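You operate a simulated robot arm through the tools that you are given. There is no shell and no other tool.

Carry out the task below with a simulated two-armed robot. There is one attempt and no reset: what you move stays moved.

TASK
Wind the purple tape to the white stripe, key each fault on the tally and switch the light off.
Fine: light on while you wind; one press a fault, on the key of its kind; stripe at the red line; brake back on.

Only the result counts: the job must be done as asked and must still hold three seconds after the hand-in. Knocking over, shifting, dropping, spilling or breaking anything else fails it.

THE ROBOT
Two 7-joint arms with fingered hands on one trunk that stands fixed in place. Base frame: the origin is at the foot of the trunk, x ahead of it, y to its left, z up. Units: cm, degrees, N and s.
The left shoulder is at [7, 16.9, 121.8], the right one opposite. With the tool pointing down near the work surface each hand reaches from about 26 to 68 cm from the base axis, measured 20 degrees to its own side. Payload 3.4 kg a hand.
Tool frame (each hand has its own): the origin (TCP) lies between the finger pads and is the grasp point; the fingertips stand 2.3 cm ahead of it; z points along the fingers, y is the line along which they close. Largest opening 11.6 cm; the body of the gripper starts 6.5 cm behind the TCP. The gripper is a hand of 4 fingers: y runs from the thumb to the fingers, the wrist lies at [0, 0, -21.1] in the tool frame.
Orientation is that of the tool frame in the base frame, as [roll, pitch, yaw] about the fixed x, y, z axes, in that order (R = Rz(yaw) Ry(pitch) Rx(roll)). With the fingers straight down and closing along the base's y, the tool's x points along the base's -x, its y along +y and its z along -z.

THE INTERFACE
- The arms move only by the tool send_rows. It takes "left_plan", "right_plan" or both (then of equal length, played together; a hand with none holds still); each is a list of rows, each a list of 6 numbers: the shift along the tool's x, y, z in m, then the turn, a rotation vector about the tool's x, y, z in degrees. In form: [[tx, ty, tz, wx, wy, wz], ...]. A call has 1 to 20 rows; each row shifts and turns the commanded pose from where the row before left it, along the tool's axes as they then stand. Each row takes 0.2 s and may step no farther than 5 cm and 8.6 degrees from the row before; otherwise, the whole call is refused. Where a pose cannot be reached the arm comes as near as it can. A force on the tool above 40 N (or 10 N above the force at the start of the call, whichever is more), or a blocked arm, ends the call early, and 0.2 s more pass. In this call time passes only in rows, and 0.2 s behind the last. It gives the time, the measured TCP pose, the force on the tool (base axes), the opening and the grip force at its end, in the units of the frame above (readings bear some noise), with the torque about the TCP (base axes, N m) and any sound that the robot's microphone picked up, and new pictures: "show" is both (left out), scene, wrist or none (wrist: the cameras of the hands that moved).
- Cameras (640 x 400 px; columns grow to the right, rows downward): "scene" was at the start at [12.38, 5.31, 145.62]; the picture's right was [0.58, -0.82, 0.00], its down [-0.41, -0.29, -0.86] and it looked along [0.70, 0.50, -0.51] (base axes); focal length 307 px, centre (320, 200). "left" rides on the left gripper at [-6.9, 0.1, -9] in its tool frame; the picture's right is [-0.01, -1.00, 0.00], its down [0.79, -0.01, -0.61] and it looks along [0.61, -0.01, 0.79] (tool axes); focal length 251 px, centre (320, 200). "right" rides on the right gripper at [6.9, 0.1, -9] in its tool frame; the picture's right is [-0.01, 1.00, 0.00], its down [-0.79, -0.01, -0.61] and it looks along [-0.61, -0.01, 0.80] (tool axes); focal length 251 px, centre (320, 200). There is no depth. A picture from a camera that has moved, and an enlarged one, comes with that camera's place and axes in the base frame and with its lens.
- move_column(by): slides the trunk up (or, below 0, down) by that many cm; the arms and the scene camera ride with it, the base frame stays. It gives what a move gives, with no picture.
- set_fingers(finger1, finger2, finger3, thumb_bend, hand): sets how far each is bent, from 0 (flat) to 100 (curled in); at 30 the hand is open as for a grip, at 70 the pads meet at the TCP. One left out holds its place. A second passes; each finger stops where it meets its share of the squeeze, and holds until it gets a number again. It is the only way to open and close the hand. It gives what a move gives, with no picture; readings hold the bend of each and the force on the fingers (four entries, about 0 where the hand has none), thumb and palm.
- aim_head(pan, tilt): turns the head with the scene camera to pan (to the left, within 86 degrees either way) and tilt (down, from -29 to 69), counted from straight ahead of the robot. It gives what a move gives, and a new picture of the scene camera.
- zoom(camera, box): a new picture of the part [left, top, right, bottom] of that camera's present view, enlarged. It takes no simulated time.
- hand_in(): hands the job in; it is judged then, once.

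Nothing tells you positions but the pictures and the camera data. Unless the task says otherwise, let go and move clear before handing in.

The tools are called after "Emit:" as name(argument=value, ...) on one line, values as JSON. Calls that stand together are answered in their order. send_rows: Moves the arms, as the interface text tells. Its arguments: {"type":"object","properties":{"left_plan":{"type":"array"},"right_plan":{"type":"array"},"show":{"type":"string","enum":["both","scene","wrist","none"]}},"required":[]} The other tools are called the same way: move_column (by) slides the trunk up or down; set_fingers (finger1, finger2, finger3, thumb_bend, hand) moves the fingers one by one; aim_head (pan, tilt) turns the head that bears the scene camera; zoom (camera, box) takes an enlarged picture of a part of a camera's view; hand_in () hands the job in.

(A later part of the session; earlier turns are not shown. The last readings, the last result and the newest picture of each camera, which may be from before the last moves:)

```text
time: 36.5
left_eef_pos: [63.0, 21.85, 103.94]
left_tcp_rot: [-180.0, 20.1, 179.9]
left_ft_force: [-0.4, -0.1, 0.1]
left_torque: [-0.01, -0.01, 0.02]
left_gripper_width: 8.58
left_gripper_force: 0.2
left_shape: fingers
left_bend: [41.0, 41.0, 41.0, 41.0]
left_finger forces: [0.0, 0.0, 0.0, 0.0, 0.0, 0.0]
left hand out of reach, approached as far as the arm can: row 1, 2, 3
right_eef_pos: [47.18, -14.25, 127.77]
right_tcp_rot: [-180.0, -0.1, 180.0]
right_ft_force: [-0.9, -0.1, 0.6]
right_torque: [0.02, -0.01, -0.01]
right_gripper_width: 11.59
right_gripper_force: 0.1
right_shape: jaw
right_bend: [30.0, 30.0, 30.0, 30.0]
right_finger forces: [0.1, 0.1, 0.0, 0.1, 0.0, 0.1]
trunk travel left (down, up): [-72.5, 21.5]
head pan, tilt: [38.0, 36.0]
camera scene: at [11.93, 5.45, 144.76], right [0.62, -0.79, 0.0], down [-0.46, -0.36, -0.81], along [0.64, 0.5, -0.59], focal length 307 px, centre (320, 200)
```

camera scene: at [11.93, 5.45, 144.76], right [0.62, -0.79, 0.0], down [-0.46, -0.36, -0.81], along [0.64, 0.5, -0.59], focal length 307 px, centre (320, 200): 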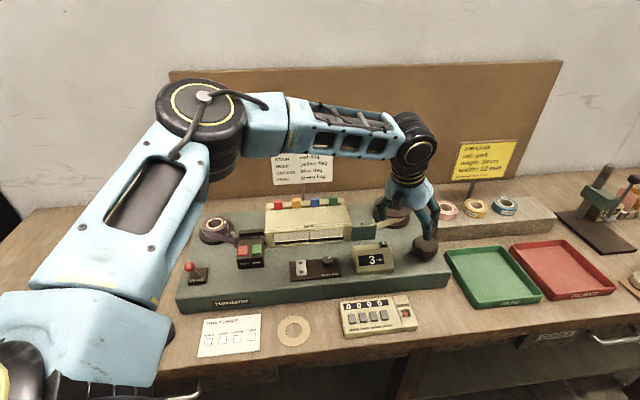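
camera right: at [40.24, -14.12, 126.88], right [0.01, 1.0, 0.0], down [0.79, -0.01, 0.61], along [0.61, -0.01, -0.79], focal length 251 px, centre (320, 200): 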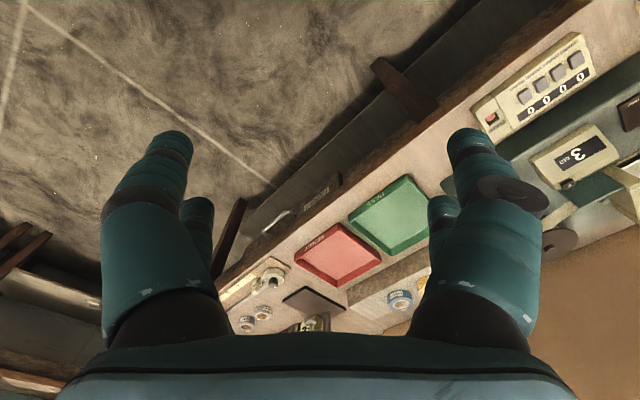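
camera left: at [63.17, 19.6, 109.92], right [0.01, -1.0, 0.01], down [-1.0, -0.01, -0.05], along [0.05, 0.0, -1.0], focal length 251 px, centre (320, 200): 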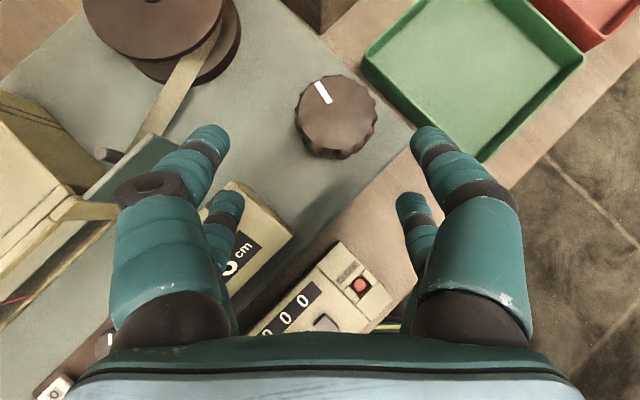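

The elbow is clearly still bent here, so a joint limit is stopping it, not length. I'll retract to a neutral vertical pose and extend again to test the reach.

Emit:
send_rows(left_plan=[[0.03, 0, -0.02, 0, 0, 0], [0.04, 0, 0, 0, 6.7, 0], [0.04, 0, 0, 0, 6.7, 0], [0.04, 0, 0, 0, 6.7, 0], [0.04, 0.01, 0, 0, 0, 0], [0.04, 0.02, 0, 0, 0, 0], [0.04, 0.03, 0, 0, 0, 0]], show="scene")

Emit:
send_rows(left_plan=[[-0.04, -0.02, 0, 0, 0, 0], [-0.04, -0.02, 0.01, 0, 0, 0], [-0.04, -0.02, 0.01, 0, 0, 0], [-0.04, -0.01, 0.01, 0, 0, 0], [-0.04, 0, 0.01, 0, 0, 0], [-0.04, 0, 0.01, 0, 0, 0], [-0.04, 0, 0.01, 0, 0, 0]], show="scene")

```text
time: 38.1
left_eef_pos: [35.75, 28.17, 102.31]
left_tcp_rot: [-179.9, 0.0, 179.8]
left_ft_force: [-0.4, 0.6, -0.5]
left_torque: [-0.04, 0.01, -0.03]
left_gripper_width: 8.53
left_gripper_force: 0.1
left_shape: fingers
left_bend: [41.0, 41.0, 41.0, 41.0]
left_finger forces: [0.0, 0.1, 0.0, 0.0, 0.0, 0.0]
right_eef_pos: [46.93, -13.95, 127.91]
right_tcp_rot: [-179.9, 0.1, 179.9]
right_ft_force: [0.0, -0.9, 0.1]
right_torque: [0.01, -0.02, -0.04]
right_gripper_width: 11.61
right_gripper_force: 0.1
right_shape: jaw
right_bend: [30.0, 30.0, 30.0, 30.0]
right_finger forces: [0.0, 0.0, 0.0, 0.2, 0.1, 0.0]
trunk travel left (down, up): [-72.5, 21.5]
head pan, tilt: [38.0, 36.0]
camera scene: at [11.65, 5.69, 144.77], right [0.62, -0.79, 0.0], down [-0.46, -0.36, -0.81], along [0.64, 0.5, -0.59], focal length 307 px, centre (320, 200)
```

scene: 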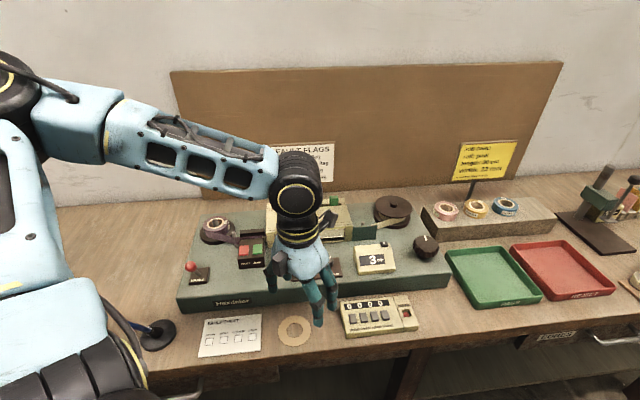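

```text
time: 39.7
left_eef_pos: [56.1, 24.31, 99.29]
left_tcp_rot: [-180.0, -0.2, 179.9]
left_ft_force: [-0.4, 0.0, 1.1]
left_torque: [0.0, 0.0, -0.01]
left_gripper_width: 8.53
left_gripper_force: 0.1
left_shape: fingers
left_bend: [41.0, 41.0, 41.0, 41.0]
left_finger forces: [0.1, 0.0, 0.1, 0.0, 0.1, 0.0]
left hand out of reach, approached as far as the arm can: row 5, 6, 7
right_eef_pos: [47.27, -14.12, 127.73]
right_tcp_rot: [180.0, 0.0, 180.0]
right_ft_force: [-0.6, 0.5, 0.0]
right_torque: [0.0, 0.03, -0.03]
right_gripper_width: 11.6
right_gripper_force: 0.2
right_shape: jaw
right_bend: [30.0, 30.0, 30.0, 30.0]
right_finger forces: [0.0, 0.1, 0.0, 0.1, 0.0, 0.1]
trunk travel left (down, up): [-72.5, 21.5]
head pan, tilt: [38.0, 36.0]
camera scene: at [12.01, 5.47, 144.75], right [0.62, -0.79, 0.0], down [-0.46, -0.36, -0.81], along [0.64, 0.5, -0.59], focal length 307 px, centre (320, 200)
```

scene: 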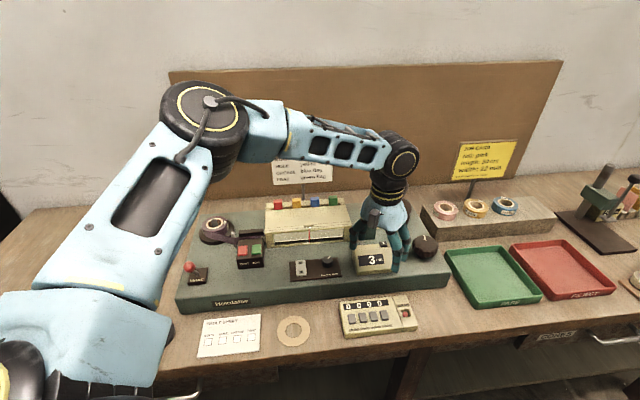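

Emit:
send_rows(left_plan=[[0, 0, -0.02, 0, 0, 0], [0, 0, 0, 0, 0, -8], [0, 0, 0, 0, 0, -8], [0, 0, 0, 0, 0, -8], [0, 0, 0, 0, 0, -8], [-0.03, 0.03, 0, 0, 0, 0], [-0.03, 0.03, 0, 0, 0, 0]], show="scene")

```text
time: 41.3
left_eef_pos: [57.78, 32.27, 101.37]
left_tcp_rot: [180.0, -0.1, -147.9]
left_ft_force: [-0.2, 0.3, 0.0]
left_torque: [-0.03, 0.0, 0.04]
left_gripper_width: 8.55
left_gripper_force: 0.0
left_shape: fingers
left_bend: [41.0, 41.0, 41.0, 41.0]
left_finger forces: [0.0, 0.1, 0.1, 0.1, 0.0, 0.0]
right_eef_pos: [47.2, -14.03, 127.74]
right_tcp_rot: [-179.9, 0.0, 180.0]
right_ft_force: [0.3, -0.4, 0.5]
right_torque: [-0.04, 0.0, 0.01]
right_gripper_width: 11.6
right_gripper_force: 0.0
right_shape: jaw
right_bend: [30.0, 30.0, 30.0, 30.0]
right_finger forces: [0.0, 0.1, 0.0, 0.1, 0.0, 0.1]
trunk travel left (down, up): [-72.5, 21.5]
head pan, tilt: [38.0, 36.0]
camera scene: at [11.94, 5.6, 144.75], right [0.62, -0.79, 0.0], down [-0.46, -0.36, -0.81], along [0.64, 0.5, -0.59], focal length 307 px, centre (320, 200)
```

scene: 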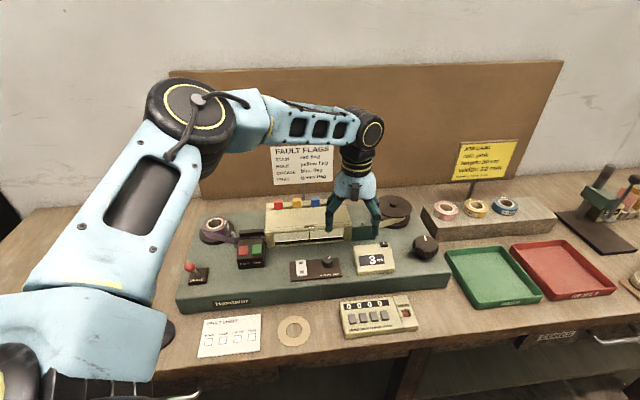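

Emit:
send_rows(left_plan=[[-0.0254, -0.0159, 0, 0, 0, 0], [-0.0254, -0.0159, 0, 0, 0, 0]], show="none")

Emit:
send_rows(left_plan=[[-0.0254, -0.0159, 0, 0, 0, 0], [-0.0254, -0.0159, 0, 0, 0, 0]], show="scene")

```text
time: 41.9
left_eef_pos: [59.28, 32.75, 102.13]
left_tcp_rot: [180.0, 0.0, -148.0]
left_ft_force: [0.6, -0.3, 0.1]
left_torque: [-0.01, -0.02, 0.0]
left_gripper_width: 8.52
left_gripper_force: 0.1
left_shape: fingers
left_bend: [41.0, 41.0, 41.0, 41.0]
left_finger forces: [0.0, 0.1, 0.1, 0.0, 0.1, 0.0]
left hand out of reach, approached as far as the arm can: row 1, 2
right_eef_pos: [47.16, -13.98, 127.74]
right_tcp_rot: [180.0, 0.0, 180.0]
right_ft_force: [0.6, 0.2, 0.5]
right_torque: [-0.01, 0.03, 0.01]
right_gripper_width: 11.58
right_gripper_force: 0.2
right_shape: jaw
right_bend: [30.0, 30.0, 30.0, 30.0]
right_finger forces: [0.0, 0.1, 0.0, 0.0, 0.0, 0.1]
trunk travel left (down, up): [-72.5, 21.5]
head pan, tilt: [38.0, 36.0]
```

```text
time: 42.5
left_eef_pos: [59.62, 33.43, 103.14]
left_tcp_rot: [180.0, 0.0, -148.0]
left_ft_force: [-0.9, -0.2, -0.2]
left_torque: [0.0, -0.02, 0.0]
left_gripper_width: 8.54
left_gripper_force: 0.1
left_shape: fingers
left_bend: [41.0, 41.0, 41.0, 41.0]
left_finger forces: [0.0, 0.1, 0.0, 0.0, 0.0, 0.1]
left hand out of reach, approached as far as the arm can: row 1, 2
right_eef_pos: [47.22, -14.09, 127.68]
right_tcp_rot: [179.9, 0.1, -180.0]
right_ft_force: [0.9, -0.8, -0.3]
right_torque: [0.0, 0.01, 0.01]
right_gripper_width: 11.58
right_gripper_force: 0.0
right_shape: jaw
right_bend: [30.0, 30.0, 30.0, 30.0]
right_finger forces: [0.0, 0.0, 0.0, 0.0, 0.0, 0.1]
trunk travel left (down, up): [-72.5, 21.5]
head pan, tilt: [38.0, 36.0]
camera scene: at [11.9, 5.49, 144.76], right [0.62, -0.79, 0.0], down [-0.46, -0.36, -0.81], along [0.64, 0.5, -0.59], focal length 307 px, centre (320, 200)
```

scene: 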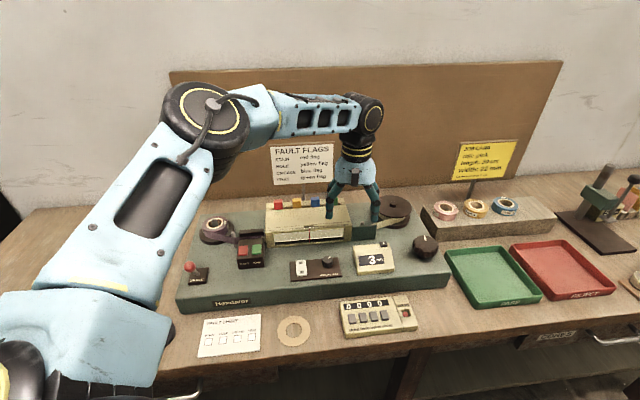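

The arm reached farther with the trunk lower, so I'll lift the hand clear and preset it at azimuth −25° with 40° tilt. Then I'll drop the trunk well below its last height.

Emit:
send_rows(left_plan=[[0.0283, 0.002, -0.0367, 0, 0, 0], [0.0283, 0.002, -0.0367, 0, 0, 0], [0.0283, 0.002, -0.0367, 0, 0, 0], [0.0283, 0.002, -0.0367, 0, 0, 0], [0.0283, 0.002, -0.0367, 0, 0, 0], [0.0283, 0.002, -0.0367, 0, 0, 0], [0, 0, 0, 0, 0, 8.15], [0, 0, 0, 0, 0, 8.15], [0, 0, 0, 0, 0, 8.15], [0, 0, 0, 0, 0, 8.15], [0, 0, 0, 0, 0, 8.15], [0, 0, 0, 0, 0, 8.15], [0, 0, 0, 0, 0, 8.15], [0, 0, 0, 0, -8, 0], [0, 0, 0, 0, -8, 0], [0, 0, 0, 0, -8, 0], [0, 0, 0, 0, -8, 0], [0, 0, 0, 0, -8, 0]], show="scene")

```text
time: 46.3
left_eef_pos: [44.81, 25.59, 125.04]
left_tcp_rot: [-179.9, 40.1, 155.0]
left_ft_force: [0.8, 0.1, 0.0]
left_torque: [-0.01, -0.02, -0.02]
left_gripper_width: 8.57
left_gripper_force: 0.0
left_shape: fingers
left_bend: [41.0, 41.0, 41.0, 41.0]
left_finger forces: [0.0, 0.0, 0.1, 0.0, 0.1, 0.0]
right_eef_pos: [47.19, -14.08, 127.83]
right_tcp_rot: [-179.9, -0.1, -180.0]
right_ft_force: [0.1, 0.8, -0.1]
right_torque: [-0.01, -0.01, -0.01]
right_gripper_width: 11.58
right_gripper_force: 0.0
right_shape: jaw
right_bend: [30.0, 30.0, 30.0, 30.0]
right_finger forces: [0.0, 0.0, 0.0, 0.0, 0.0, 0.0]
trunk travel left (down, up): [-72.5, 21.5]
head pan, tilt: [38.0, 36.0]
camera scene: at [11.84, 5.61, 144.76], right [0.62, -0.79, 0.0], down [-0.46, -0.36, -0.81], along [0.64, 0.5, -0.59], focal length 307 px, centre (320, 200)
```

scene: 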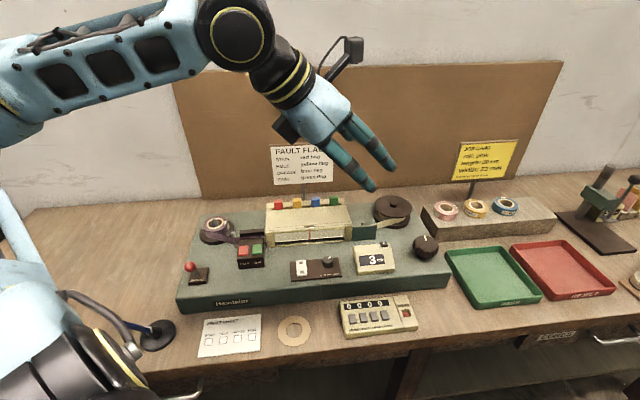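

Emit:
move_column(by=-20)

Emit:
zoom(camera="scene", box=[0, 0, 640, 400])

Emit:
zoom(camera="left", box=[0, 0, 640, 400])

```text
time: 48.5
left_eef_pos: [44.87, 25.56, 105.04]
left_tcp_rot: [-180.0, 39.9, 155.0]
left_ft_force: [-0.6, 0.5, -0.6]
left_torque: [-0.01, 0.01, -0.03]
left_gripper_width: 8.55
left_gripper_force: 0.1
left_shape: fingers
left_bend: [41.0, 41.0, 41.0, 41.0]
left_finger forces: [0.0, 0.1, 0.1, 0.0, 0.0, 0.0]
right_eef_pos: [47.13, -14.19, 107.77]
right_tcp_rot: [-179.9, 0.1, -180.0]
right_ft_force: [-0.1, 1.1, 0.2]
right_torque: [0.01, 0.0, 0.0]
right_gripper_width: 11.56
right_gripper_force: 0.2
right_shape: jaw
right_bend: [30.0, 30.0, 30.0, 30.0]
right_finger forces: [0.0, 0.1, 0.0, 0.0, 0.0, 0.0]
trunk travel left (down, up): [-52.5, 41.5]
head pan, tilt: [38.0, 36.0]
```

```text
1.00 times, centred on (320, 200) of scene (not enlarged: the box is as wide or as high as the picture)
camera zoom: at [11.9, 5.46, 124.76], right [0.62, -0.79, 0.0], down [-0.46, -0.36, -0.81], along [0.64, 0.5, -0.59], focal length 307 px, centre (320, 200)
```

zoom: 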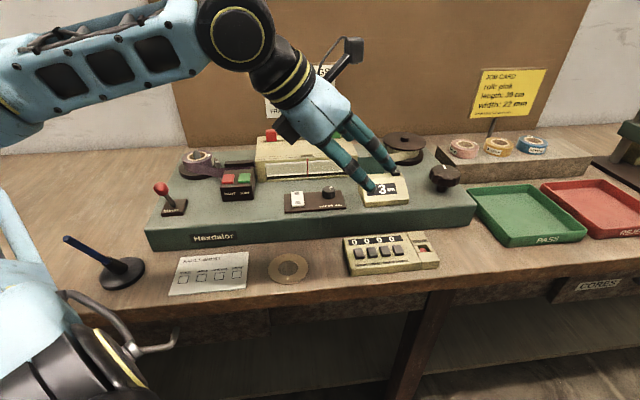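

```text
1.00 times, centred on (320, 200) of left (not enlarged: the box is as wide or as high as the picture)
camera zoom: at [44.48, 25.87, 116.23], right [-0.42, -0.91, 0.01], down [-0.91, 0.42, -0.04], along [0.04, -0.02, -1.0], focal length 251 px, centre (320, 200)
```

zoom: 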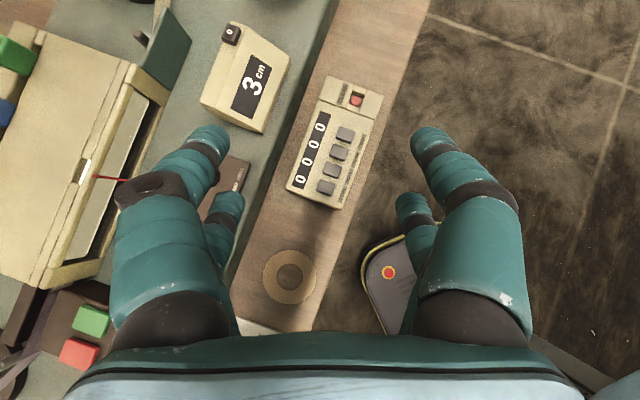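

Emit:
send_rows(left_plan=[[-0.0187, 0.0069, 0.0298, 0, 0, 0], [-0.0187, 0.0069, 0.0298, 0, 0, 0], [-0.0187, 0.0069, 0.0298, 0, 0, 0], [-0.0187, 0.0069, 0.0298, 0, 0, 0], [-0.0187, 0.0069, 0.0298, 0, 0, 0], [-0.0187, 0.0069, 0.0298, 0, 0, 0]], show="both")

```text
time: 49.9
left_eef_pos: [64.52, 20.88, 98.26]
left_tcp_rot: [180.0, 39.8, 155.0]
left_ft_force: [0.3, 0.1, -0.2]
left_torque: [0.0, -0.01, -0.02]
left_gripper_width: 8.5
left_gripper_force: 0.0
left_shape: fingers
left_bend: [41.0, 41.0, 41.0, 41.0]
left_finger forces: [0.0, 0.1, 0.0, 0.0, 0.0, 0.0]
right_eef_pos: [47.35, -14.32, 107.71]
right_tcp_rot: [-180.0, -0.1, 179.9]
right_ft_force: [-0.3, 0.9, 0.2]
right_torque: [0.0, -0.03, -0.01]
right_gripper_width: 11.58
right_gripper_force: 0.1
right_shape: jaw
right_bend: [30.0, 30.0, 30.0, 30.0]
right_finger forces: [0.0, 0.1, 0.0, 0.0, 0.1, 0.0]
trunk travel left (down, up): [-52.5, 41.5]
head pan, tilt: [38.0, 36.0]
camera scene: at [12.07, 5.41, 124.74], right [0.62, -0.79, 0.0], down [-0.46, -0.36, -0.81], along [0.64, 0.5, -0.59], focal length 307 px, centre (320, 200)
camera left: at [64.29, 21.1, 109.5], right [-0.42, -0.91, 0.01], down [-0.91, 0.42, -0.04], along [0.04, -0.02, -1.0], focal length 251 px, centre (320, 200)
```

scene: 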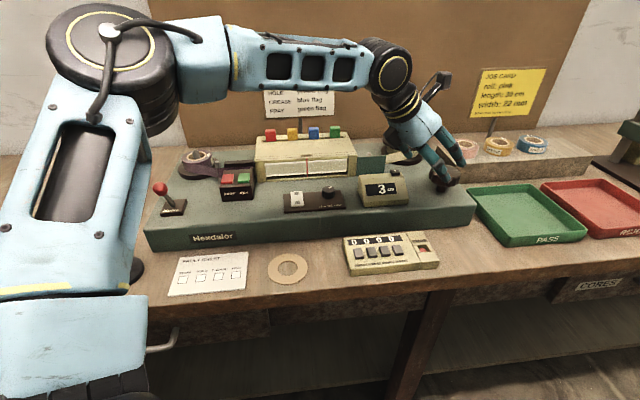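
left: 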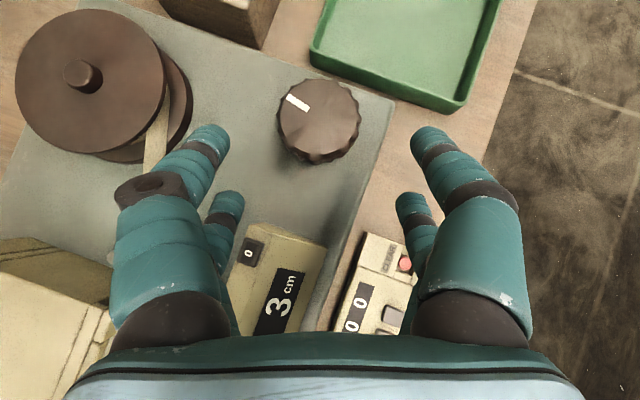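

Reach is fine now. I'll advance along the tool axis onto the knob.

Emit:
send_rows(left_plan=[[-0.0009, 0.0004, 0.0222, 0, 0, 0], [-0.0009, 0.0004, 0.0222, 0, 0, 0], [-0.0009, 0.0004, 0.0222, 0, 0, 0], [-0.0009, 0.0004, 0.0222, 0, 0, 0]], show="both")

Emit:
zoom(camera="scene", box=[350, 120, 490, 230])

```text
time: 50.9
left_eef_pos: [69.94, 18.47, 91.78]
left_tcp_rot: [180.0, 39.8, 155.1]
left_ft_force: [0.1, -0.4, -0.2]
left_torque: [0.01, -0.02, 0.0]
left_gripper_width: 8.58
left_gripper_force: 0.1
left_shape: fingers
left_bend: [41.0, 41.0, 41.0, 41.0]
left_finger forces: [0.1, 0.1, 0.0, 0.0, 0.0, 0.0]
left hand out of reach, approached as far as the arm can: row 4
right_eef_pos: [47.2, -14.18, 107.74]
right_tcp_rot: [179.9, 0.0, -180.0]
right_ft_force: [-0.5, 0.1, -0.4]
right_torque: [0.01, 0.05, 0.04]
right_gripper_width: 11.56
right_gripper_force: 0.0
right_shape: jaw
right_bend: [30.0, 30.0, 30.0, 30.0]
right_finger forces: [0.0, 0.1, 0.0, 0.0, 0.0, 0.0]
trunk travel left (down, up): [-52.5, 41.5]
head pan, tilt: [38.0, 36.0]
camera scene: at [11.98, 5.47, 124.75], right [0.62, -0.79, 0.0], down [-0.46, -0.36, -0.81], along [0.64, 0.5, -0.59], focal length 307 px, centre (320, 200)
camera left: at [69.55, 18.8, 102.9], right [-0.42, -0.91, 0.01], down [-0.91, 0.42, -0.04], along [0.04, -0.02, -1.0], focal length 251 px, centre (320, 200)
```

scene: 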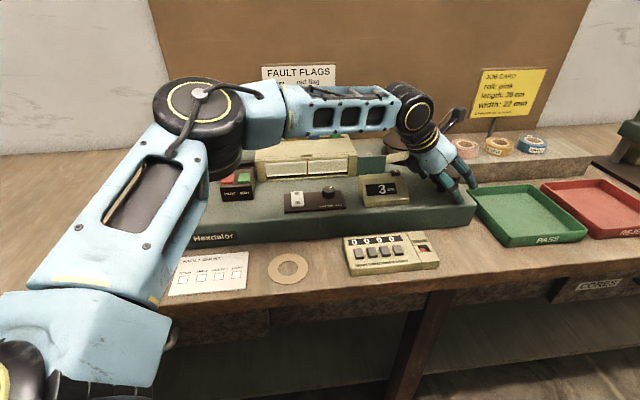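
left: 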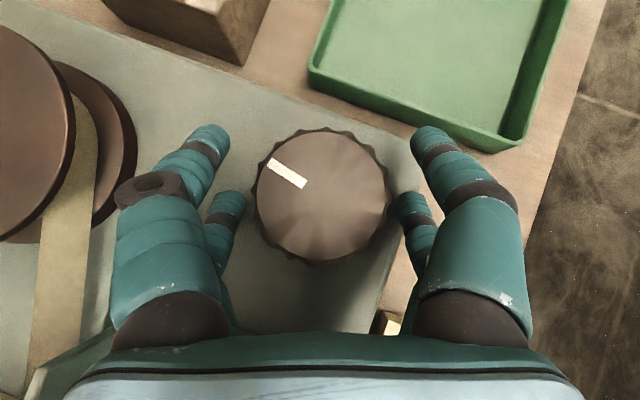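

```text
3.64 times, centred on (420, 175) of scene
camera zoom: at [11.98, 5.47, 124.75], right [0.62, -0.79, 0.0], down [-0.46, -0.36, -0.81], along [0.64, 0.5, -0.59], focal length 1118 px, centre (-44, 291)
```

zoom: 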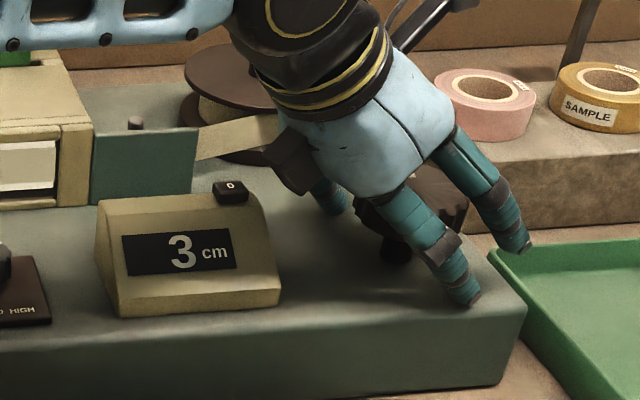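

The knob sits between the fingers, but the arm is at its limit. I'll back off, lower the trunk 8 cm more and start from azimuth −65° so a long counter-clockwise stroke is possible.

Emit:
send_rows(left_plan=[[0, 0, -0.03, 0, 0, 0], [0, 0, -0.03, 0, 0, 0], [0, 0, -0.03, 0, 0, 0], [-0.0255, 0, -0.0305, 0, 0, 0], [-0.0255, 0, -0.0305, 0, 0, 0]], show="none")

Emit:
move_column(by=-8)

Emit:
send_rows(left_plan=[[0, 0, 0, 5.14, 0, 6.13], [0, 0, 0, 5.14, 0, 6.13], [0, 0, 0, 5.14, 0, 6.13], [0, 0, 0, 5.14, 0, 6.13], [0, 0, 0, 5.14, 0, 6.13]], show="both")

```text
time: 52.1
left_eef_pos: [64.64, 20.73, 106.92]
left_tcp_rot: [179.9, 39.9, 155.0]
left_ft_force: [0.6, -0.4, 0.4]
left_torque: [-0.01, 0.0, -0.02]
left_gripper_width: 8.55
left_gripper_force: 0.0
left_shape: fingers
left_bend: [41.0, 41.0, 41.0, 41.0]
left_finger forces: [0.0, 0.1, 0.1, 0.1, 0.0, 0.0]
right_eef_pos: [47.19, -14.18, 107.73]
right_tcp_rot: [-180.0, -0.1, -180.0]
right_ft_force: [0.5, -0.3, -0.1]
right_torque: [-0.02, 0.0, -0.02]
right_gripper_width: 11.61
right_gripper_force: 0.0
right_shape: jaw
right_bend: [30.0, 30.0, 30.0, 30.0]
right_finger forces: [0.0, 0.1, 0.1, 0.1, 0.0, 0.0]
trunk travel left (down, up): [-52.5, 41.5]
head pan, tilt: [38.0, 36.0]
```

```text
time: 53.2
left_eef_pos: [64.73, 20.83, 98.75]
left_tcp_rot: [180.0, 39.9, 154.9]
left_ft_force: [0.7, 0.4, -0.2]
left_torque: [0.01, 0.01, -0.01]
left_gripper_width: 8.54
left_gripper_force: 0.1
left_shape: fingers
left_bend: [41.0, 41.0, 41.0, 41.0]
left_finger forces: [0.1, 0.1, 0.0, 0.0, 0.0, 0.0]
right_eef_pos: [47.11, -14.15, 99.73]
right_tcp_rot: [-180.0, 0.0, -180.0]
right_ft_force: [0.0, 0.6, 1.0]
right_torque: [0.03, -0.05, -0.01]
right_gripper_width: 11.62
right_gripper_force: 0.2
right_shape: jaw
right_bend: [30.0, 30.0, 30.0, 30.0]
right_finger forces: [0.0, 0.1, 0.0, 0.0, 0.0, 0.0]
trunk travel left (down, up): [-44.5, 49.5]
head pan, tilt: [38.0, 36.0]
```

```text
time: 54.4
left_eef_pos: [63.41, 20.92, 98.3]
left_tcp_rot: [180.0, 40.0, 114.9]
left_ft_force: [-0.4, -0.2, 0.0]
left_torque: [-0.02, -0.03, 0.01]
left_gripper_width: 8.53
left_gripper_force: 0.0
left_shape: fingers
left_bend: [41.0, 41.0, 41.0, 41.0]
left_finger forces: [0.0, 0.1, 0.1, 0.0, 0.0, 0.0]
left hand out of reach, approached as far as the arm can: row 5
right_eef_pos: [47.22, -14.21, 99.81]
right_tcp_rot: [-179.9, -0.1, 180.0]
right_ft_force: [-0.2, -1.0, -0.8]
right_torque: [0.01, -0.04, -0.03]
right_gripper_width: 11.59
right_gripper_force: 0.0
right_shape: jaw
right_bend: [30.0, 30.0, 30.0, 30.0]
right_finger forces: [0.0, 0.1, 0.0, 0.1, 0.0, 0.0]
trunk travel left (down, up): [-44.5, 49.5]
head pan, tilt: [38.0, 36.0]
camera scene: at [11.87, 5.48, 116.76], right [0.62, -0.79, 0.0], down [-0.46, -0.36, -0.81], along [0.64, 0.5, -0.59], focal length 307 px, centre (320, 200)
camera left: at [63.34, 21.52, 109.52], right [-0.9, -0.43, 0.01], down [-0.43, 0.9, -0.05], along [0.01, -0.04, -1.0], focal length 251 px, centre (320, 200)
```

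scene: 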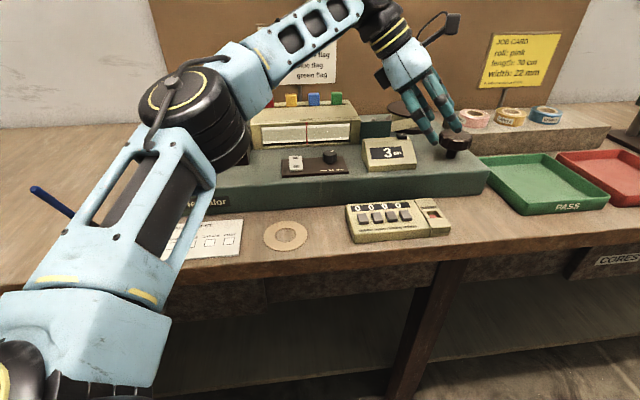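
left: 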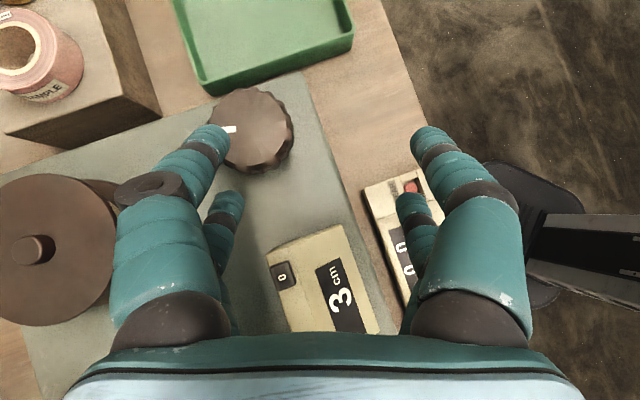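

That side runs out of arm length. I'll go back to azimuth −35° and approach from there with this lower trunk.

Emit:
send_rows(left_plan=[[0, 0, 0, -4.82, 0, -5.75], [0, 0, 0, -4.82, 0, -5.75], [0, 0, 0, -4.82, 0, -5.75], [0, 0, 0, -4.82, 0, -5.75], [-0.0099, 0.0183, 0.0044, 0, 0, 0]], show="wrist")

```text
time: 55.6
left_eef_pos: [65.34, 22.1, 98.5]
left_tcp_rot: [-179.9, 39.7, 145.1]
left_ft_force: [0.1, -0.3, 0.1]
left_torque: [-0.02, -0.02, 0.02]
left_gripper_width: 8.54
left_gripper_force: 0.0
left_shape: fingers
left_bend: [41.0, 41.0, 41.0, 41.0]
left_finger forces: [0.0, 0.0, 0.1, 0.0, 0.1, 0.0]
right_eef_pos: [47.38, -14.16, 99.75]
right_tcp_rot: [180.0, -0.1, 180.0]
right_ft_force: [0.4, 0.4, -0.6]
right_torque: [0.01, 0.01, -0.02]
right_gripper_width: 11.59
right_gripper_force: 0.1
right_shape: jaw
right_bend: [30.0, 30.0, 30.0, 30.0]
right_finger forces: [0.0, 0.1, 0.0, 0.0, 0.0, 0.0]
trunk travel left (down, up): [-44.5, 49.5]
head pan, tilt: [38.0, 36.0]
camera left: at [65.04, 22.41, 109.75], right [-0.57, -0.82, 0.01], down [-0.82, 0.57, -0.04], along [0.03, -0.03, -1.0], focal length 251 px, centre (320, 200)
```

left: 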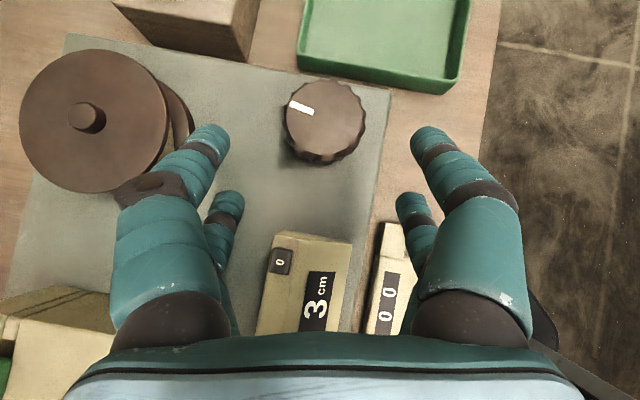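

Emit:
send_rows(left_plan=[[-0.0004, -0.0009, 0.03, 0, 0, 0], [-0.0004, -0.0009, 0.03, 0, 0, 0], [-0.0004, -0.0009, 0.03, 0, 0, 0]], show="both")

```text
time: 56.4
left_eef_pos: [69.26, 18.71, 91.68]
left_tcp_rot: [179.9, 39.9, 145.0]
left_ft_force: [-0.6, 0.1, 0.0]
left_torque: [0.01, 0.02, -0.01]
left_gripper_width: 8.53
left_gripper_force: 0.0
left_shape: fingers
left_bend: [41.0, 41.0, 41.0, 41.0]
left_finger forces: [0.0, 0.0, 0.0, 0.0, 0.1, 0.0]
left hand out of reach, approached as far as the arm can: row 3
right_eef_pos: [47.21, -14.19, 99.69]
right_tcp_rot: [180.0, 0.0, -180.0]
right_ft_force: [-0.1, -0.4, -0.8]
right_torque: [0.01, -0.01, -0.03]
right_gripper_width: 11.58
right_gripper_force: 0.0
right_shape: jaw
right_bend: [30.0, 30.0, 30.0, 30.0]
right_finger forces: [0.0, 0.1, 0.0, 0.1, 0.0, 0.1]
trunk travel left (down, up): [-44.5, 49.5]
head pan, tilt: [38.0, 36.0]
camera scene: at [11.97, 5.48, 116.75], right [0.62, -0.79, 0.0], down [-0.46, -0.36, -0.81], along [0.64, 0.5, -0.59], focal length 307 px, centre (320, 200)
camera left: at [68.92, 19.1, 102.94], right [-0.57, -0.82, 0.01], down [-0.82, 0.57, -0.05], along [0.04, -0.03, -1.0], focal length 251 px, centre (320, 200)
```

scene: 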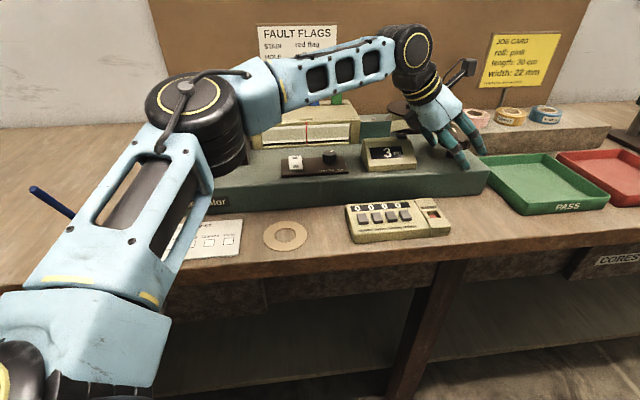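
left: 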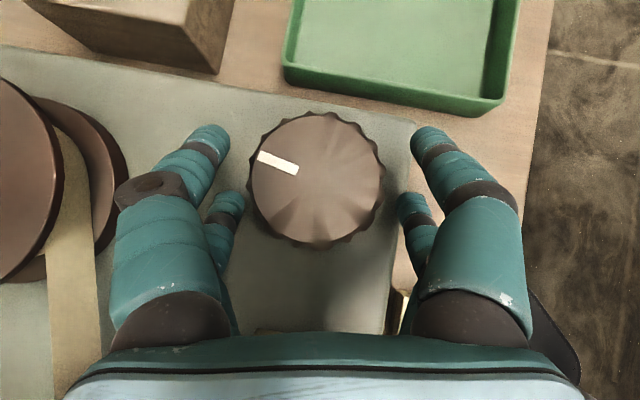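

Good enough: the TCP is 0.8 cm from the knob axis. I'll close the fingers on it.

Emit:
set_fingers(hand="left", finger1=62, finger2=62, finger3=62, thumb_bend=62)

Emit:
zoom(camera="left", box=[100, 50, 540, 350])

Emit:
zoom(camera="scene", box=[340, 60, 500, 200])

```text
time: 57.4
left_eef_pos: [69.28, 18.67, 91.65]
left_tcp_rot: [-180.0, 40.1, 145.0]
left_ft_force: [1.9, 1.5, -0.5]
left_torque: [0.02, 0.0, 0.04]
left_gripper_width: 4.47
left_gripper_force: 9.5
left_shape: fingers
left_bend: [55.0, 59.0, 61.0, 57.0]
left_finger forces: [8.1, 2.5, 0.6, 0.1, 7.7, 0.0]
right_eef_pos: [47.2, -14.06, 99.79]
right_tcp_rot: [180.0, 0.0, -179.9]
right_ft_force: [-0.3, -0.3, -0.9]
right_torque: [-0.01, -0.02, 0.01]
right_gripper_width: 11.6
right_gripper_force: 0.1
right_shape: jaw
right_bend: [30.0, 30.0, 30.0, 30.0]
right_finger forces: [0.1, 0.0, 0.0, 0.0, 0.0, 0.0]
trunk travel left (down, up): [-44.5, 49.5]
head pan, tilt: [38.0, 36.0]
```

```text
1.33 times, centred on (320, 200) of left
camera zoom: at [68.9, 19.11, 102.96], right [-0.57, -0.82, 0.01], down [-0.82, 0.57, -0.05], along [0.03, -0.03, -1.0], focal length 335 px, centre (320, 200)
```

zoom: 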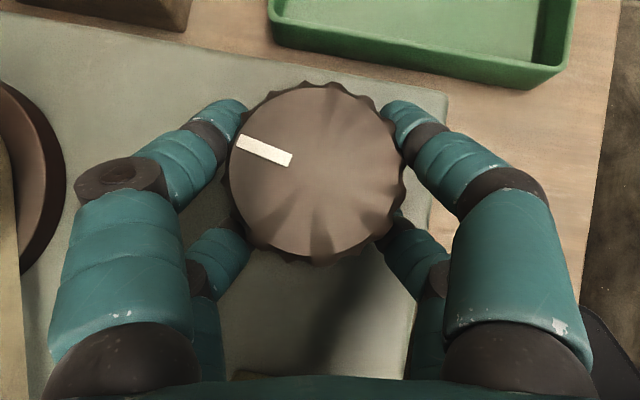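

```text
2.86 times, centred on (420, 130) of scene
camera zoom: at [11.96, 5.49, 116.75], right [0.62, -0.79, 0.0], down [-0.46, -0.36, -0.81], along [0.64, 0.5, -0.59], focal length 878 px, centre (34, 400)
```

zoom: 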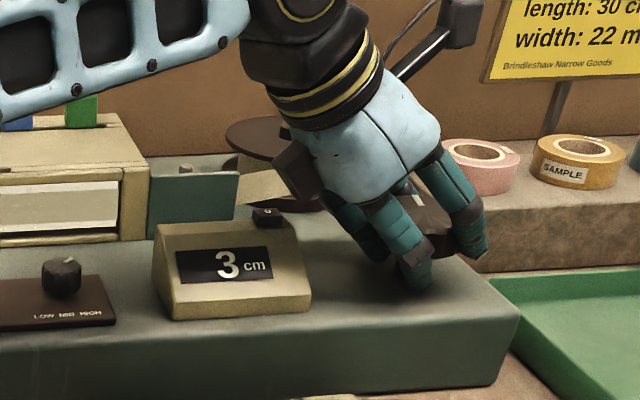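

Finger1 and the thumb grip it at about 8 N. I'll test a small counter-clockwise turn of 16° and read the counter.

Emit:
send_rows(left_plan=[[-0.0003, -0.0011, 0.0002, -5.14, 0, -6.13], [-0.0003, -0.0011, 0.0002, -5.14, 0, -6.13]], show="wrist")

Emit:
zoom(camera="scene", box=[230, 80, 430, 200])

```text
time: 58.0
left_eef_pos: [69.32, 18.41, 91.73]
left_tcp_rot: [179.9, 39.9, 161.1]
left_ft_force: [1.0, 2.0, 2.6]
left_torque: [0.04, -0.02, -0.22]
left_gripper_width: 4.33
left_gripper_force: 8.9
left_shape: fingers
left_bend: [55.0, 59.0, 61.0, 57.0]
left_finger forces: [7.3, 3.0, 1.5, 0.0, 5.6, 0.0]
right_eef_pos: [47.1, -14.13, 99.79]
right_tcp_rot: [-180.0, 0.0, -180.0]
right_ft_force: [0.6, -0.3, -0.4]
right_torque: [-0.03, 0.02, 0.0]
right_gripper_width: 11.59
right_gripper_force: 0.1
right_shape: jaw
right_bend: [30.0, 30.0, 30.0, 30.0]
right_finger forces: [0.0, 0.1, 0.0, 0.1, 0.0, 0.1]
trunk travel left (down, up): [-44.5, 49.5]
head pan, tilt: [38.0, 36.0]
camera left: at [68.88, 18.7, 102.92], right [-0.32, -0.95, 0.01], down [-0.95, 0.32, -0.04], along [0.04, -0.02, -1.0], focal length 251 px, centre (320, 200)
```

left: 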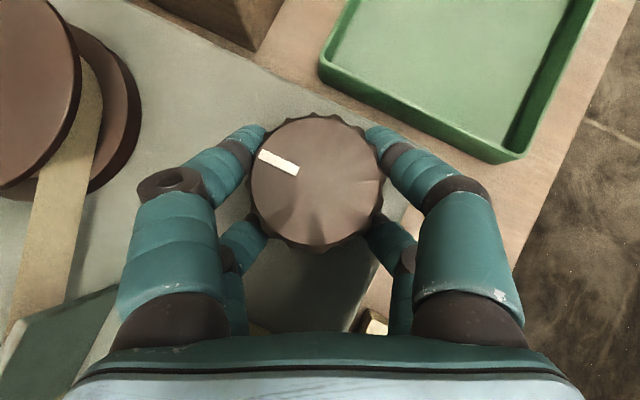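

```text
3.20 times, centred on (330, 140) of scene
camera zoom: at [11.94, 5.49, 116.76], right [0.62, -0.79, 0.0], down [-0.46, -0.36, -0.81], along [0.64, 0.5, -0.59], focal length 984 px, centre (288, 392)
```

zoom: 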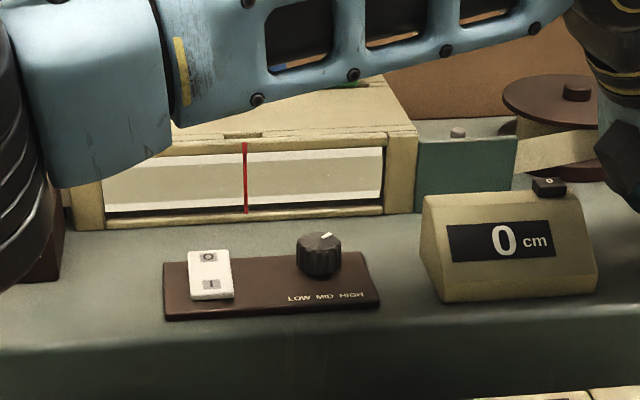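

Counter-clockwise took the counter from 3 down to 0, at about 0.19 cm per degree, so winding forward must be clockwise. I'll turn back clockwise to confirm.

Emit:
send_rows(left_plan=[[0.0003, 0.0011, -0.0002, 5.14, 0, 6.13], [0.0003, 0.0011, -0.0002, 5.14, 0, 6.13]], show="wrist")

Emit:
zoom(camera="scene", box=[230, 80, 430, 200])

```text
time: 58.6
left_eef_pos: [69.17, 18.65, 91.6]
left_tcp_rot: [-180.0, 40.2, 144.9]
left_ft_force: [7.0, 2.4, 6.4]
left_torque: [0.08, -0.06, 0.06]
left_gripper_width: 4.34
left_gripper_force: 11.9
left_shape: fingers
left_bend: [55.0, 60.0, 61.0, 57.0]
left_finger forces: [9.3, 5.9, 0.6, 0.0, 7.0, 0.0]
right_eef_pos: [47.18, -14.09, 99.71]
right_tcp_rot: [-180.0, 0.0, 180.0]
right_ft_force: [0.0, -0.2, 0.1]
right_torque: [0.02, 0.04, 0.02]
right_gripper_width: 11.61
right_gripper_force: 0.0
right_shape: jaw
right_bend: [30.0, 30.0, 30.0, 30.0]
right_finger forces: [0.0, 0.1, 0.0, 0.0, 0.0, 0.0]
trunk travel left (down, up): [-44.5, 49.5]
head pan, tilt: [38.0, 36.0]
camera left: at [68.9, 19.04, 102.88], right [-0.57, -0.82, 0.01], down [-0.82, 0.57, -0.05], along [0.04, -0.03, -1.0], focal length 251 px, centre (320, 200)
```

left: 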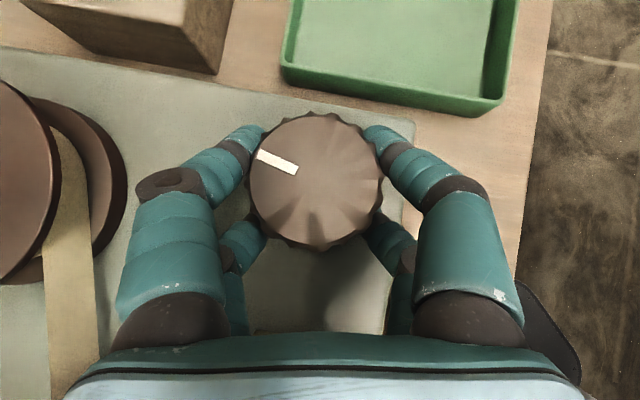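

```text
3.20 times, centred on (330, 140) of scene
camera zoom: at [11.96, 5.5, 116.76], right [0.62, -0.79, 0.0], down [-0.46, -0.36, -0.81], along [0.64, 0.5, -0.59], focal length 984 px, centre (288, 392)
```

zoom: 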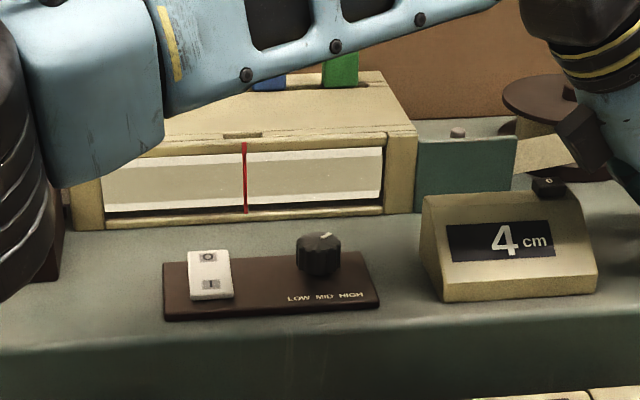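

Confirmed: clockwise winds forward, 0 to 4 cm over 16°. I'll open the fingers, swing the hand to azimuth +30° and regrip for a long clockwise stroke.

Emit:
set_fingers(hand="left", finger1=41, finger2=41, finger3=41, thumb_bend=41)

Emit:
send_rows(left_plan=[[-0.0003, -0.0011, 0.0002, -5.14, 0, -6.13], [-0.0003, -0.0011, 0.0002, -5.14, 0, -6.13], [-0.0003, -0.0011, 0.0002, -5.14, 0, -6.13], [-0.0003, -0.0011, 0.0002, -5.14, 0, -6.13], [-0.0003, -0.0011, 0.0002, -5.14, 0, -6.13], [-0.0003, -0.0011, 0.0002, -5.14, 0, -6.13], [-0.0003, -0.0011, 0.0002, -5.14, 0, -6.13], [-0.0003, -0.0011, 0.0002, -5.14, 0, -6.13]], show="both")

Emit:
zoom(camera="scene", box=[230, 80, 430, 200])

```text
time: 59.6
left_eef_pos: [69.1, 18.61, 91.65]
left_tcp_rot: [-180.0, 40.0, 145.0]
left_ft_force: [0.3, -0.9, 0.5]
left_torque: [0.02, -0.05, 0.02]
left_gripper_width: 8.43
left_gripper_force: 0.1
left_shape: fingers
left_bend: [41.0, 41.0, 41.0, 41.0]
left_finger forces: [0.0, 0.0, 0.0, 0.0, 0.1, 0.0]
right_eef_pos: [46.98, -14.12, 99.71]
right_tcp_rot: [-180.0, -0.1, 179.9]
right_ft_force: [0.5, -0.8, 0.2]
right_torque: [-0.05, 0.03, -0.01]
right_gripper_width: 11.61
right_gripper_force: 0.1
right_shape: jaw
right_bend: [30.0, 30.0, 30.0, 30.0]
right_finger forces: [0.1, 0.0, 0.0, 0.1, 0.0, 0.1]
trunk travel left (down, up): [-44.5, 49.5]
head pan, tilt: [38.0, 36.0]
```

```text
time: 61.0
left_eef_pos: [66.49, 19.69, 91.91]
left_tcp_rot: [-179.6, 41.0, -168.6]
left_ft_force: [10.5, -16.9, 11.4]
left_torque: [0.53, 0.45, 0.03]
left_gripper_width: 8.86
left_gripper_force: 11.8
left_shape: fingers
left_bend: [41.0, 46.0, 41.0, 39.0]
left_finger forces: [0.1, 20.2, 0.0, 0.0, 3.5, 0.1]
left hand out of reach, approached as far as the arm can: row 3, 4, 5, 6, 7
right_eef_pos: [47.16, -14.27, 99.7]
right_tcp_rot: [179.9, 0.0, -179.9]
right_ft_force: [-0.5, 1.0, 0.5]
right_torque: [-0.06, 0.0, 0.01]
right_gripper_width: 11.6
right_gripper_force: 0.0
right_shape: jaw
right_bend: [30.0, 30.0, 30.0, 30.0]
right_finger forces: [0.0, 0.1, 0.0, 0.0, 0.0, 0.1]
trunk travel left (down, up): [-44.5, 49.5]
head pan, tilt: [38.0, 36.0]
stopped in row 7 (left hand): the force on the tool passed its limit at 45 N (the readings are from after the stop); the commanded pose is now the measured one
camera scene: at [11.9, 5.12, 116.77], right [0.61, -0.79, 0.0], down [-0.46, -0.36, -0.81], along [0.64, 0.5, -0.59], focal length 307 px, centre (320, 200)
camera left: at [65.8, 19.68, 103.14], right [0.2, -0.98, 0.01], down [-0.98, -0.2, -0.06], along [0.06, 0.0, -1.0], focal length 251 px, centre (320, 200)
```

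scene: 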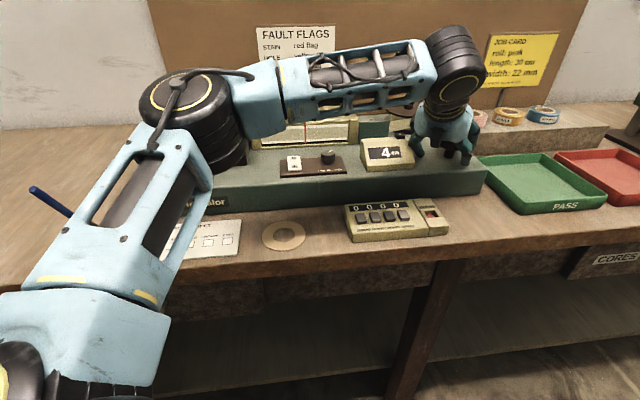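
left: 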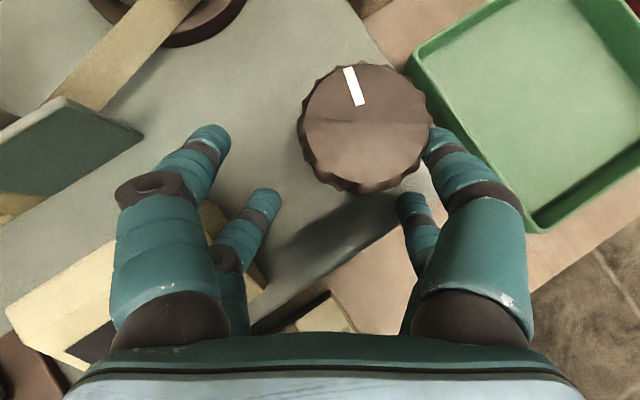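

```text
3.20 times, centred on (330, 140) of scene
camera zoom: at [11.9, 5.12, 116.77], right [0.61, -0.79, 0.0], down [-0.46, -0.36, -0.81], along [0.64, 0.5, -0.59], focal length 984 px, centre (288, 392)
```

zoom: 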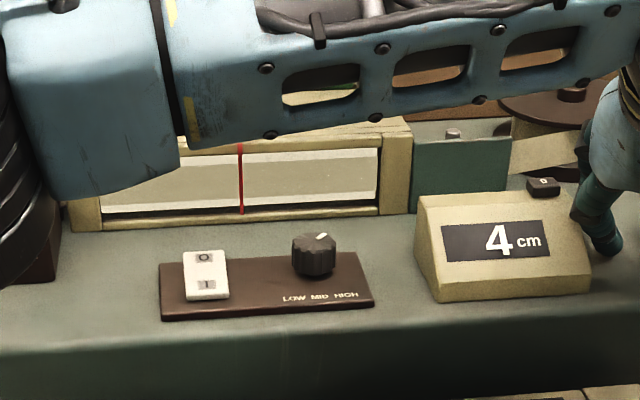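

The arm ran out of reach while turning, drifted, and finger2 pressed the counter's side. I'll move the finger off the box and back away.

Emit:
send_rows(left_plan=[[0, -0.008, -0.005, 0, 0, 0], [0, -0.005, -0.03, 0, 0, 0], [0, 0, -0.04, 0, 0, 0], [0, 0, -0.04, 0, 0, 0]], show="both")

Emit:
zoom(camera="scene", box=[230, 80, 430, 200])

```text
time: 62.0
left_eef_pos: [59.05, 17.4, 100.23]
left_tcp_rot: [-179.7, 40.8, -168.3]
left_ft_force: [-0.3, 0.0, -0.2]
left_torque: [0.01, -0.04, 0.01]
left_gripper_width: 8.51
left_gripper_force: 0.1
left_shape: fingers
left_bend: [41.0, 41.0, 41.0, 41.0]
left_finger forces: [0.0, 0.1, 0.0, 0.0, 0.0, 0.0]
left hand out of reach, approached as far as the arm can: row 1
right_eef_pos: [47.04, -14.06, 99.71]
right_tcp_rot: [180.0, 0.0, -179.9]
right_ft_force: [-1.1, -0.6, 0.7]
right_torque: [0.02, -0.03, -0.01]
right_gripper_width: 11.59
right_gripper_force: 0.0
right_shape: jaw
right_bend: [30.0, 30.0, 30.0, 30.0]
right_finger forces: [0.0, 0.1, 0.1, 0.0, 0.0, 0.1]
trunk travel left (down, up): [-44.5, 49.5]
head pan, tilt: [38.0, 36.0]
camera scene: at [11.8, 5.44, 116.77], right [0.62, -0.79, 0.0], down [-0.46, -0.36, -0.81], along [0.64, 0.5, -0.59], focal length 307 px, centre (320, 200)
camera left: at [58.44, 17.45, 111.35], right [0.21, -0.98, 0.01], down [-0.98, -0.21, -0.06], along [0.06, 0.0, -1.0], focal length 251 px, centre (320, 200)
```

scene: 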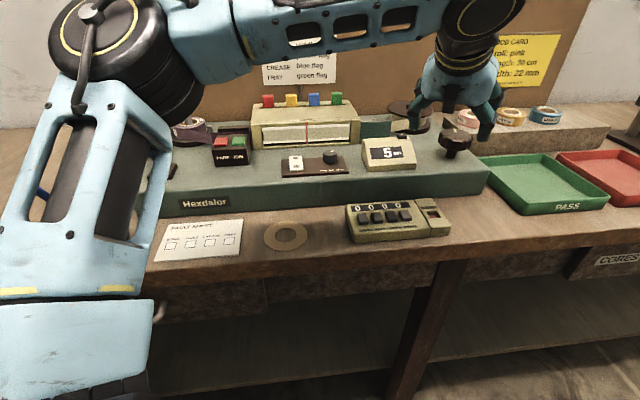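
left: 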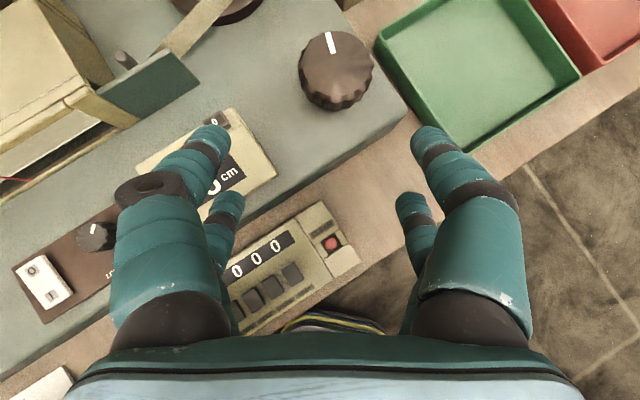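

```text
3.20 times, centred on (330, 140) of scene
camera zoom: at [11.8, 5.44, 116.77], right [0.62, -0.79, 0.0], down [-0.46, -0.36, -0.81], along [0.64, 0.5, -0.59], focal length 984 px, centre (288, 392)
```

zoom: 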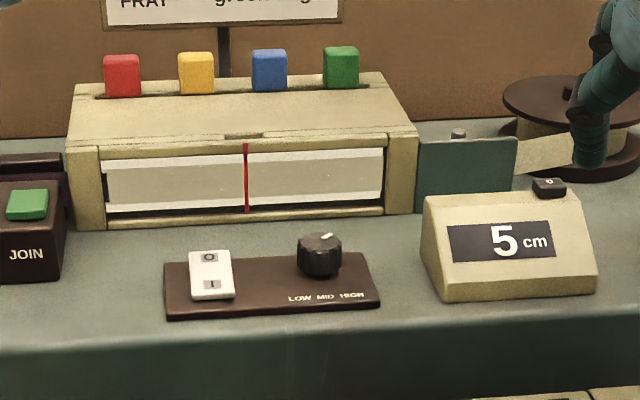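

The counter is unmoved (5 cm now). A better plan is to stay at the reachable azimuth of −30° and spin the hand about its own axis, using only the last joint. I'll preset it −25° and line up again.

Emit:
send_rows(left_plan=[[0, 0, 0, 5.4, 0, 6.43], [0, 0, 0, 5.4, 0, 6.43], [0, 0, 0, 5.4, 0, 6.43], [0, 0, 0, 5.4, 0, 6.43], [0, 0, 0, 5.4, 0, 6.43], [-0.0071, 0.0323, 0.0164, 0, 0, 0], [-0.0071, 0.0323, 0.0164, 0, 0, 0], [0, 0, 0, 0, 0, -8.4], [0, 0, 0, 0, 0, -8.4], [0, 0, 0, 0, 0, -8.4]], show="wrist")

```text
time: 64.2
left_eef_pos: [65.18, 21.47, 98.85]
left_tcp_rot: [-160.1, 36.3, -178.7]
left_ft_force: [0.0, 0.6, -0.1]
left_torque: [0.0, -0.03, 0.03]
left_gripper_width: 8.49
left_gripper_force: 0.1
left_shape: fingers
left_bend: [41.0, 41.0, 41.0, 41.0]
left_finger forces: [0.1, 0.0, 0.0, 0.1, 0.1, 0.1]
right_eef_pos: [46.94, -14.25, 99.78]
right_tcp_rot: [-180.0, -0.1, -179.9]
right_ft_force: [-0.7, 0.3, -0.2]
right_torque: [0.01, -0.01, 0.03]
right_gripper_width: 11.59
right_gripper_force: 0.1
right_shape: jaw
right_bend: [30.0, 30.0, 30.0, 30.0]
right_finger forces: [0.0, 0.1, 0.0, 0.0, 0.1, 0.0]
trunk travel left (down, up): [-44.5, 49.5]
head pan, tilt: [38.0, 36.0]
camera left: at [65.68, 24.61, 109.65], right [-0.17, -0.94, 0.28], down [-0.98, 0.18, -0.01], along [-0.04, -0.28, -0.96], focal length 251 px, centre (320, 200)
```

left: 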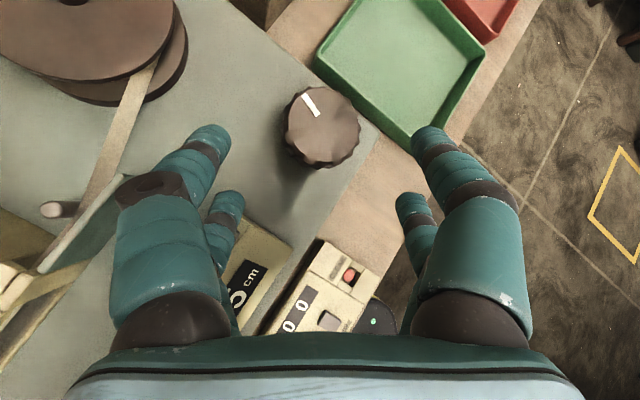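

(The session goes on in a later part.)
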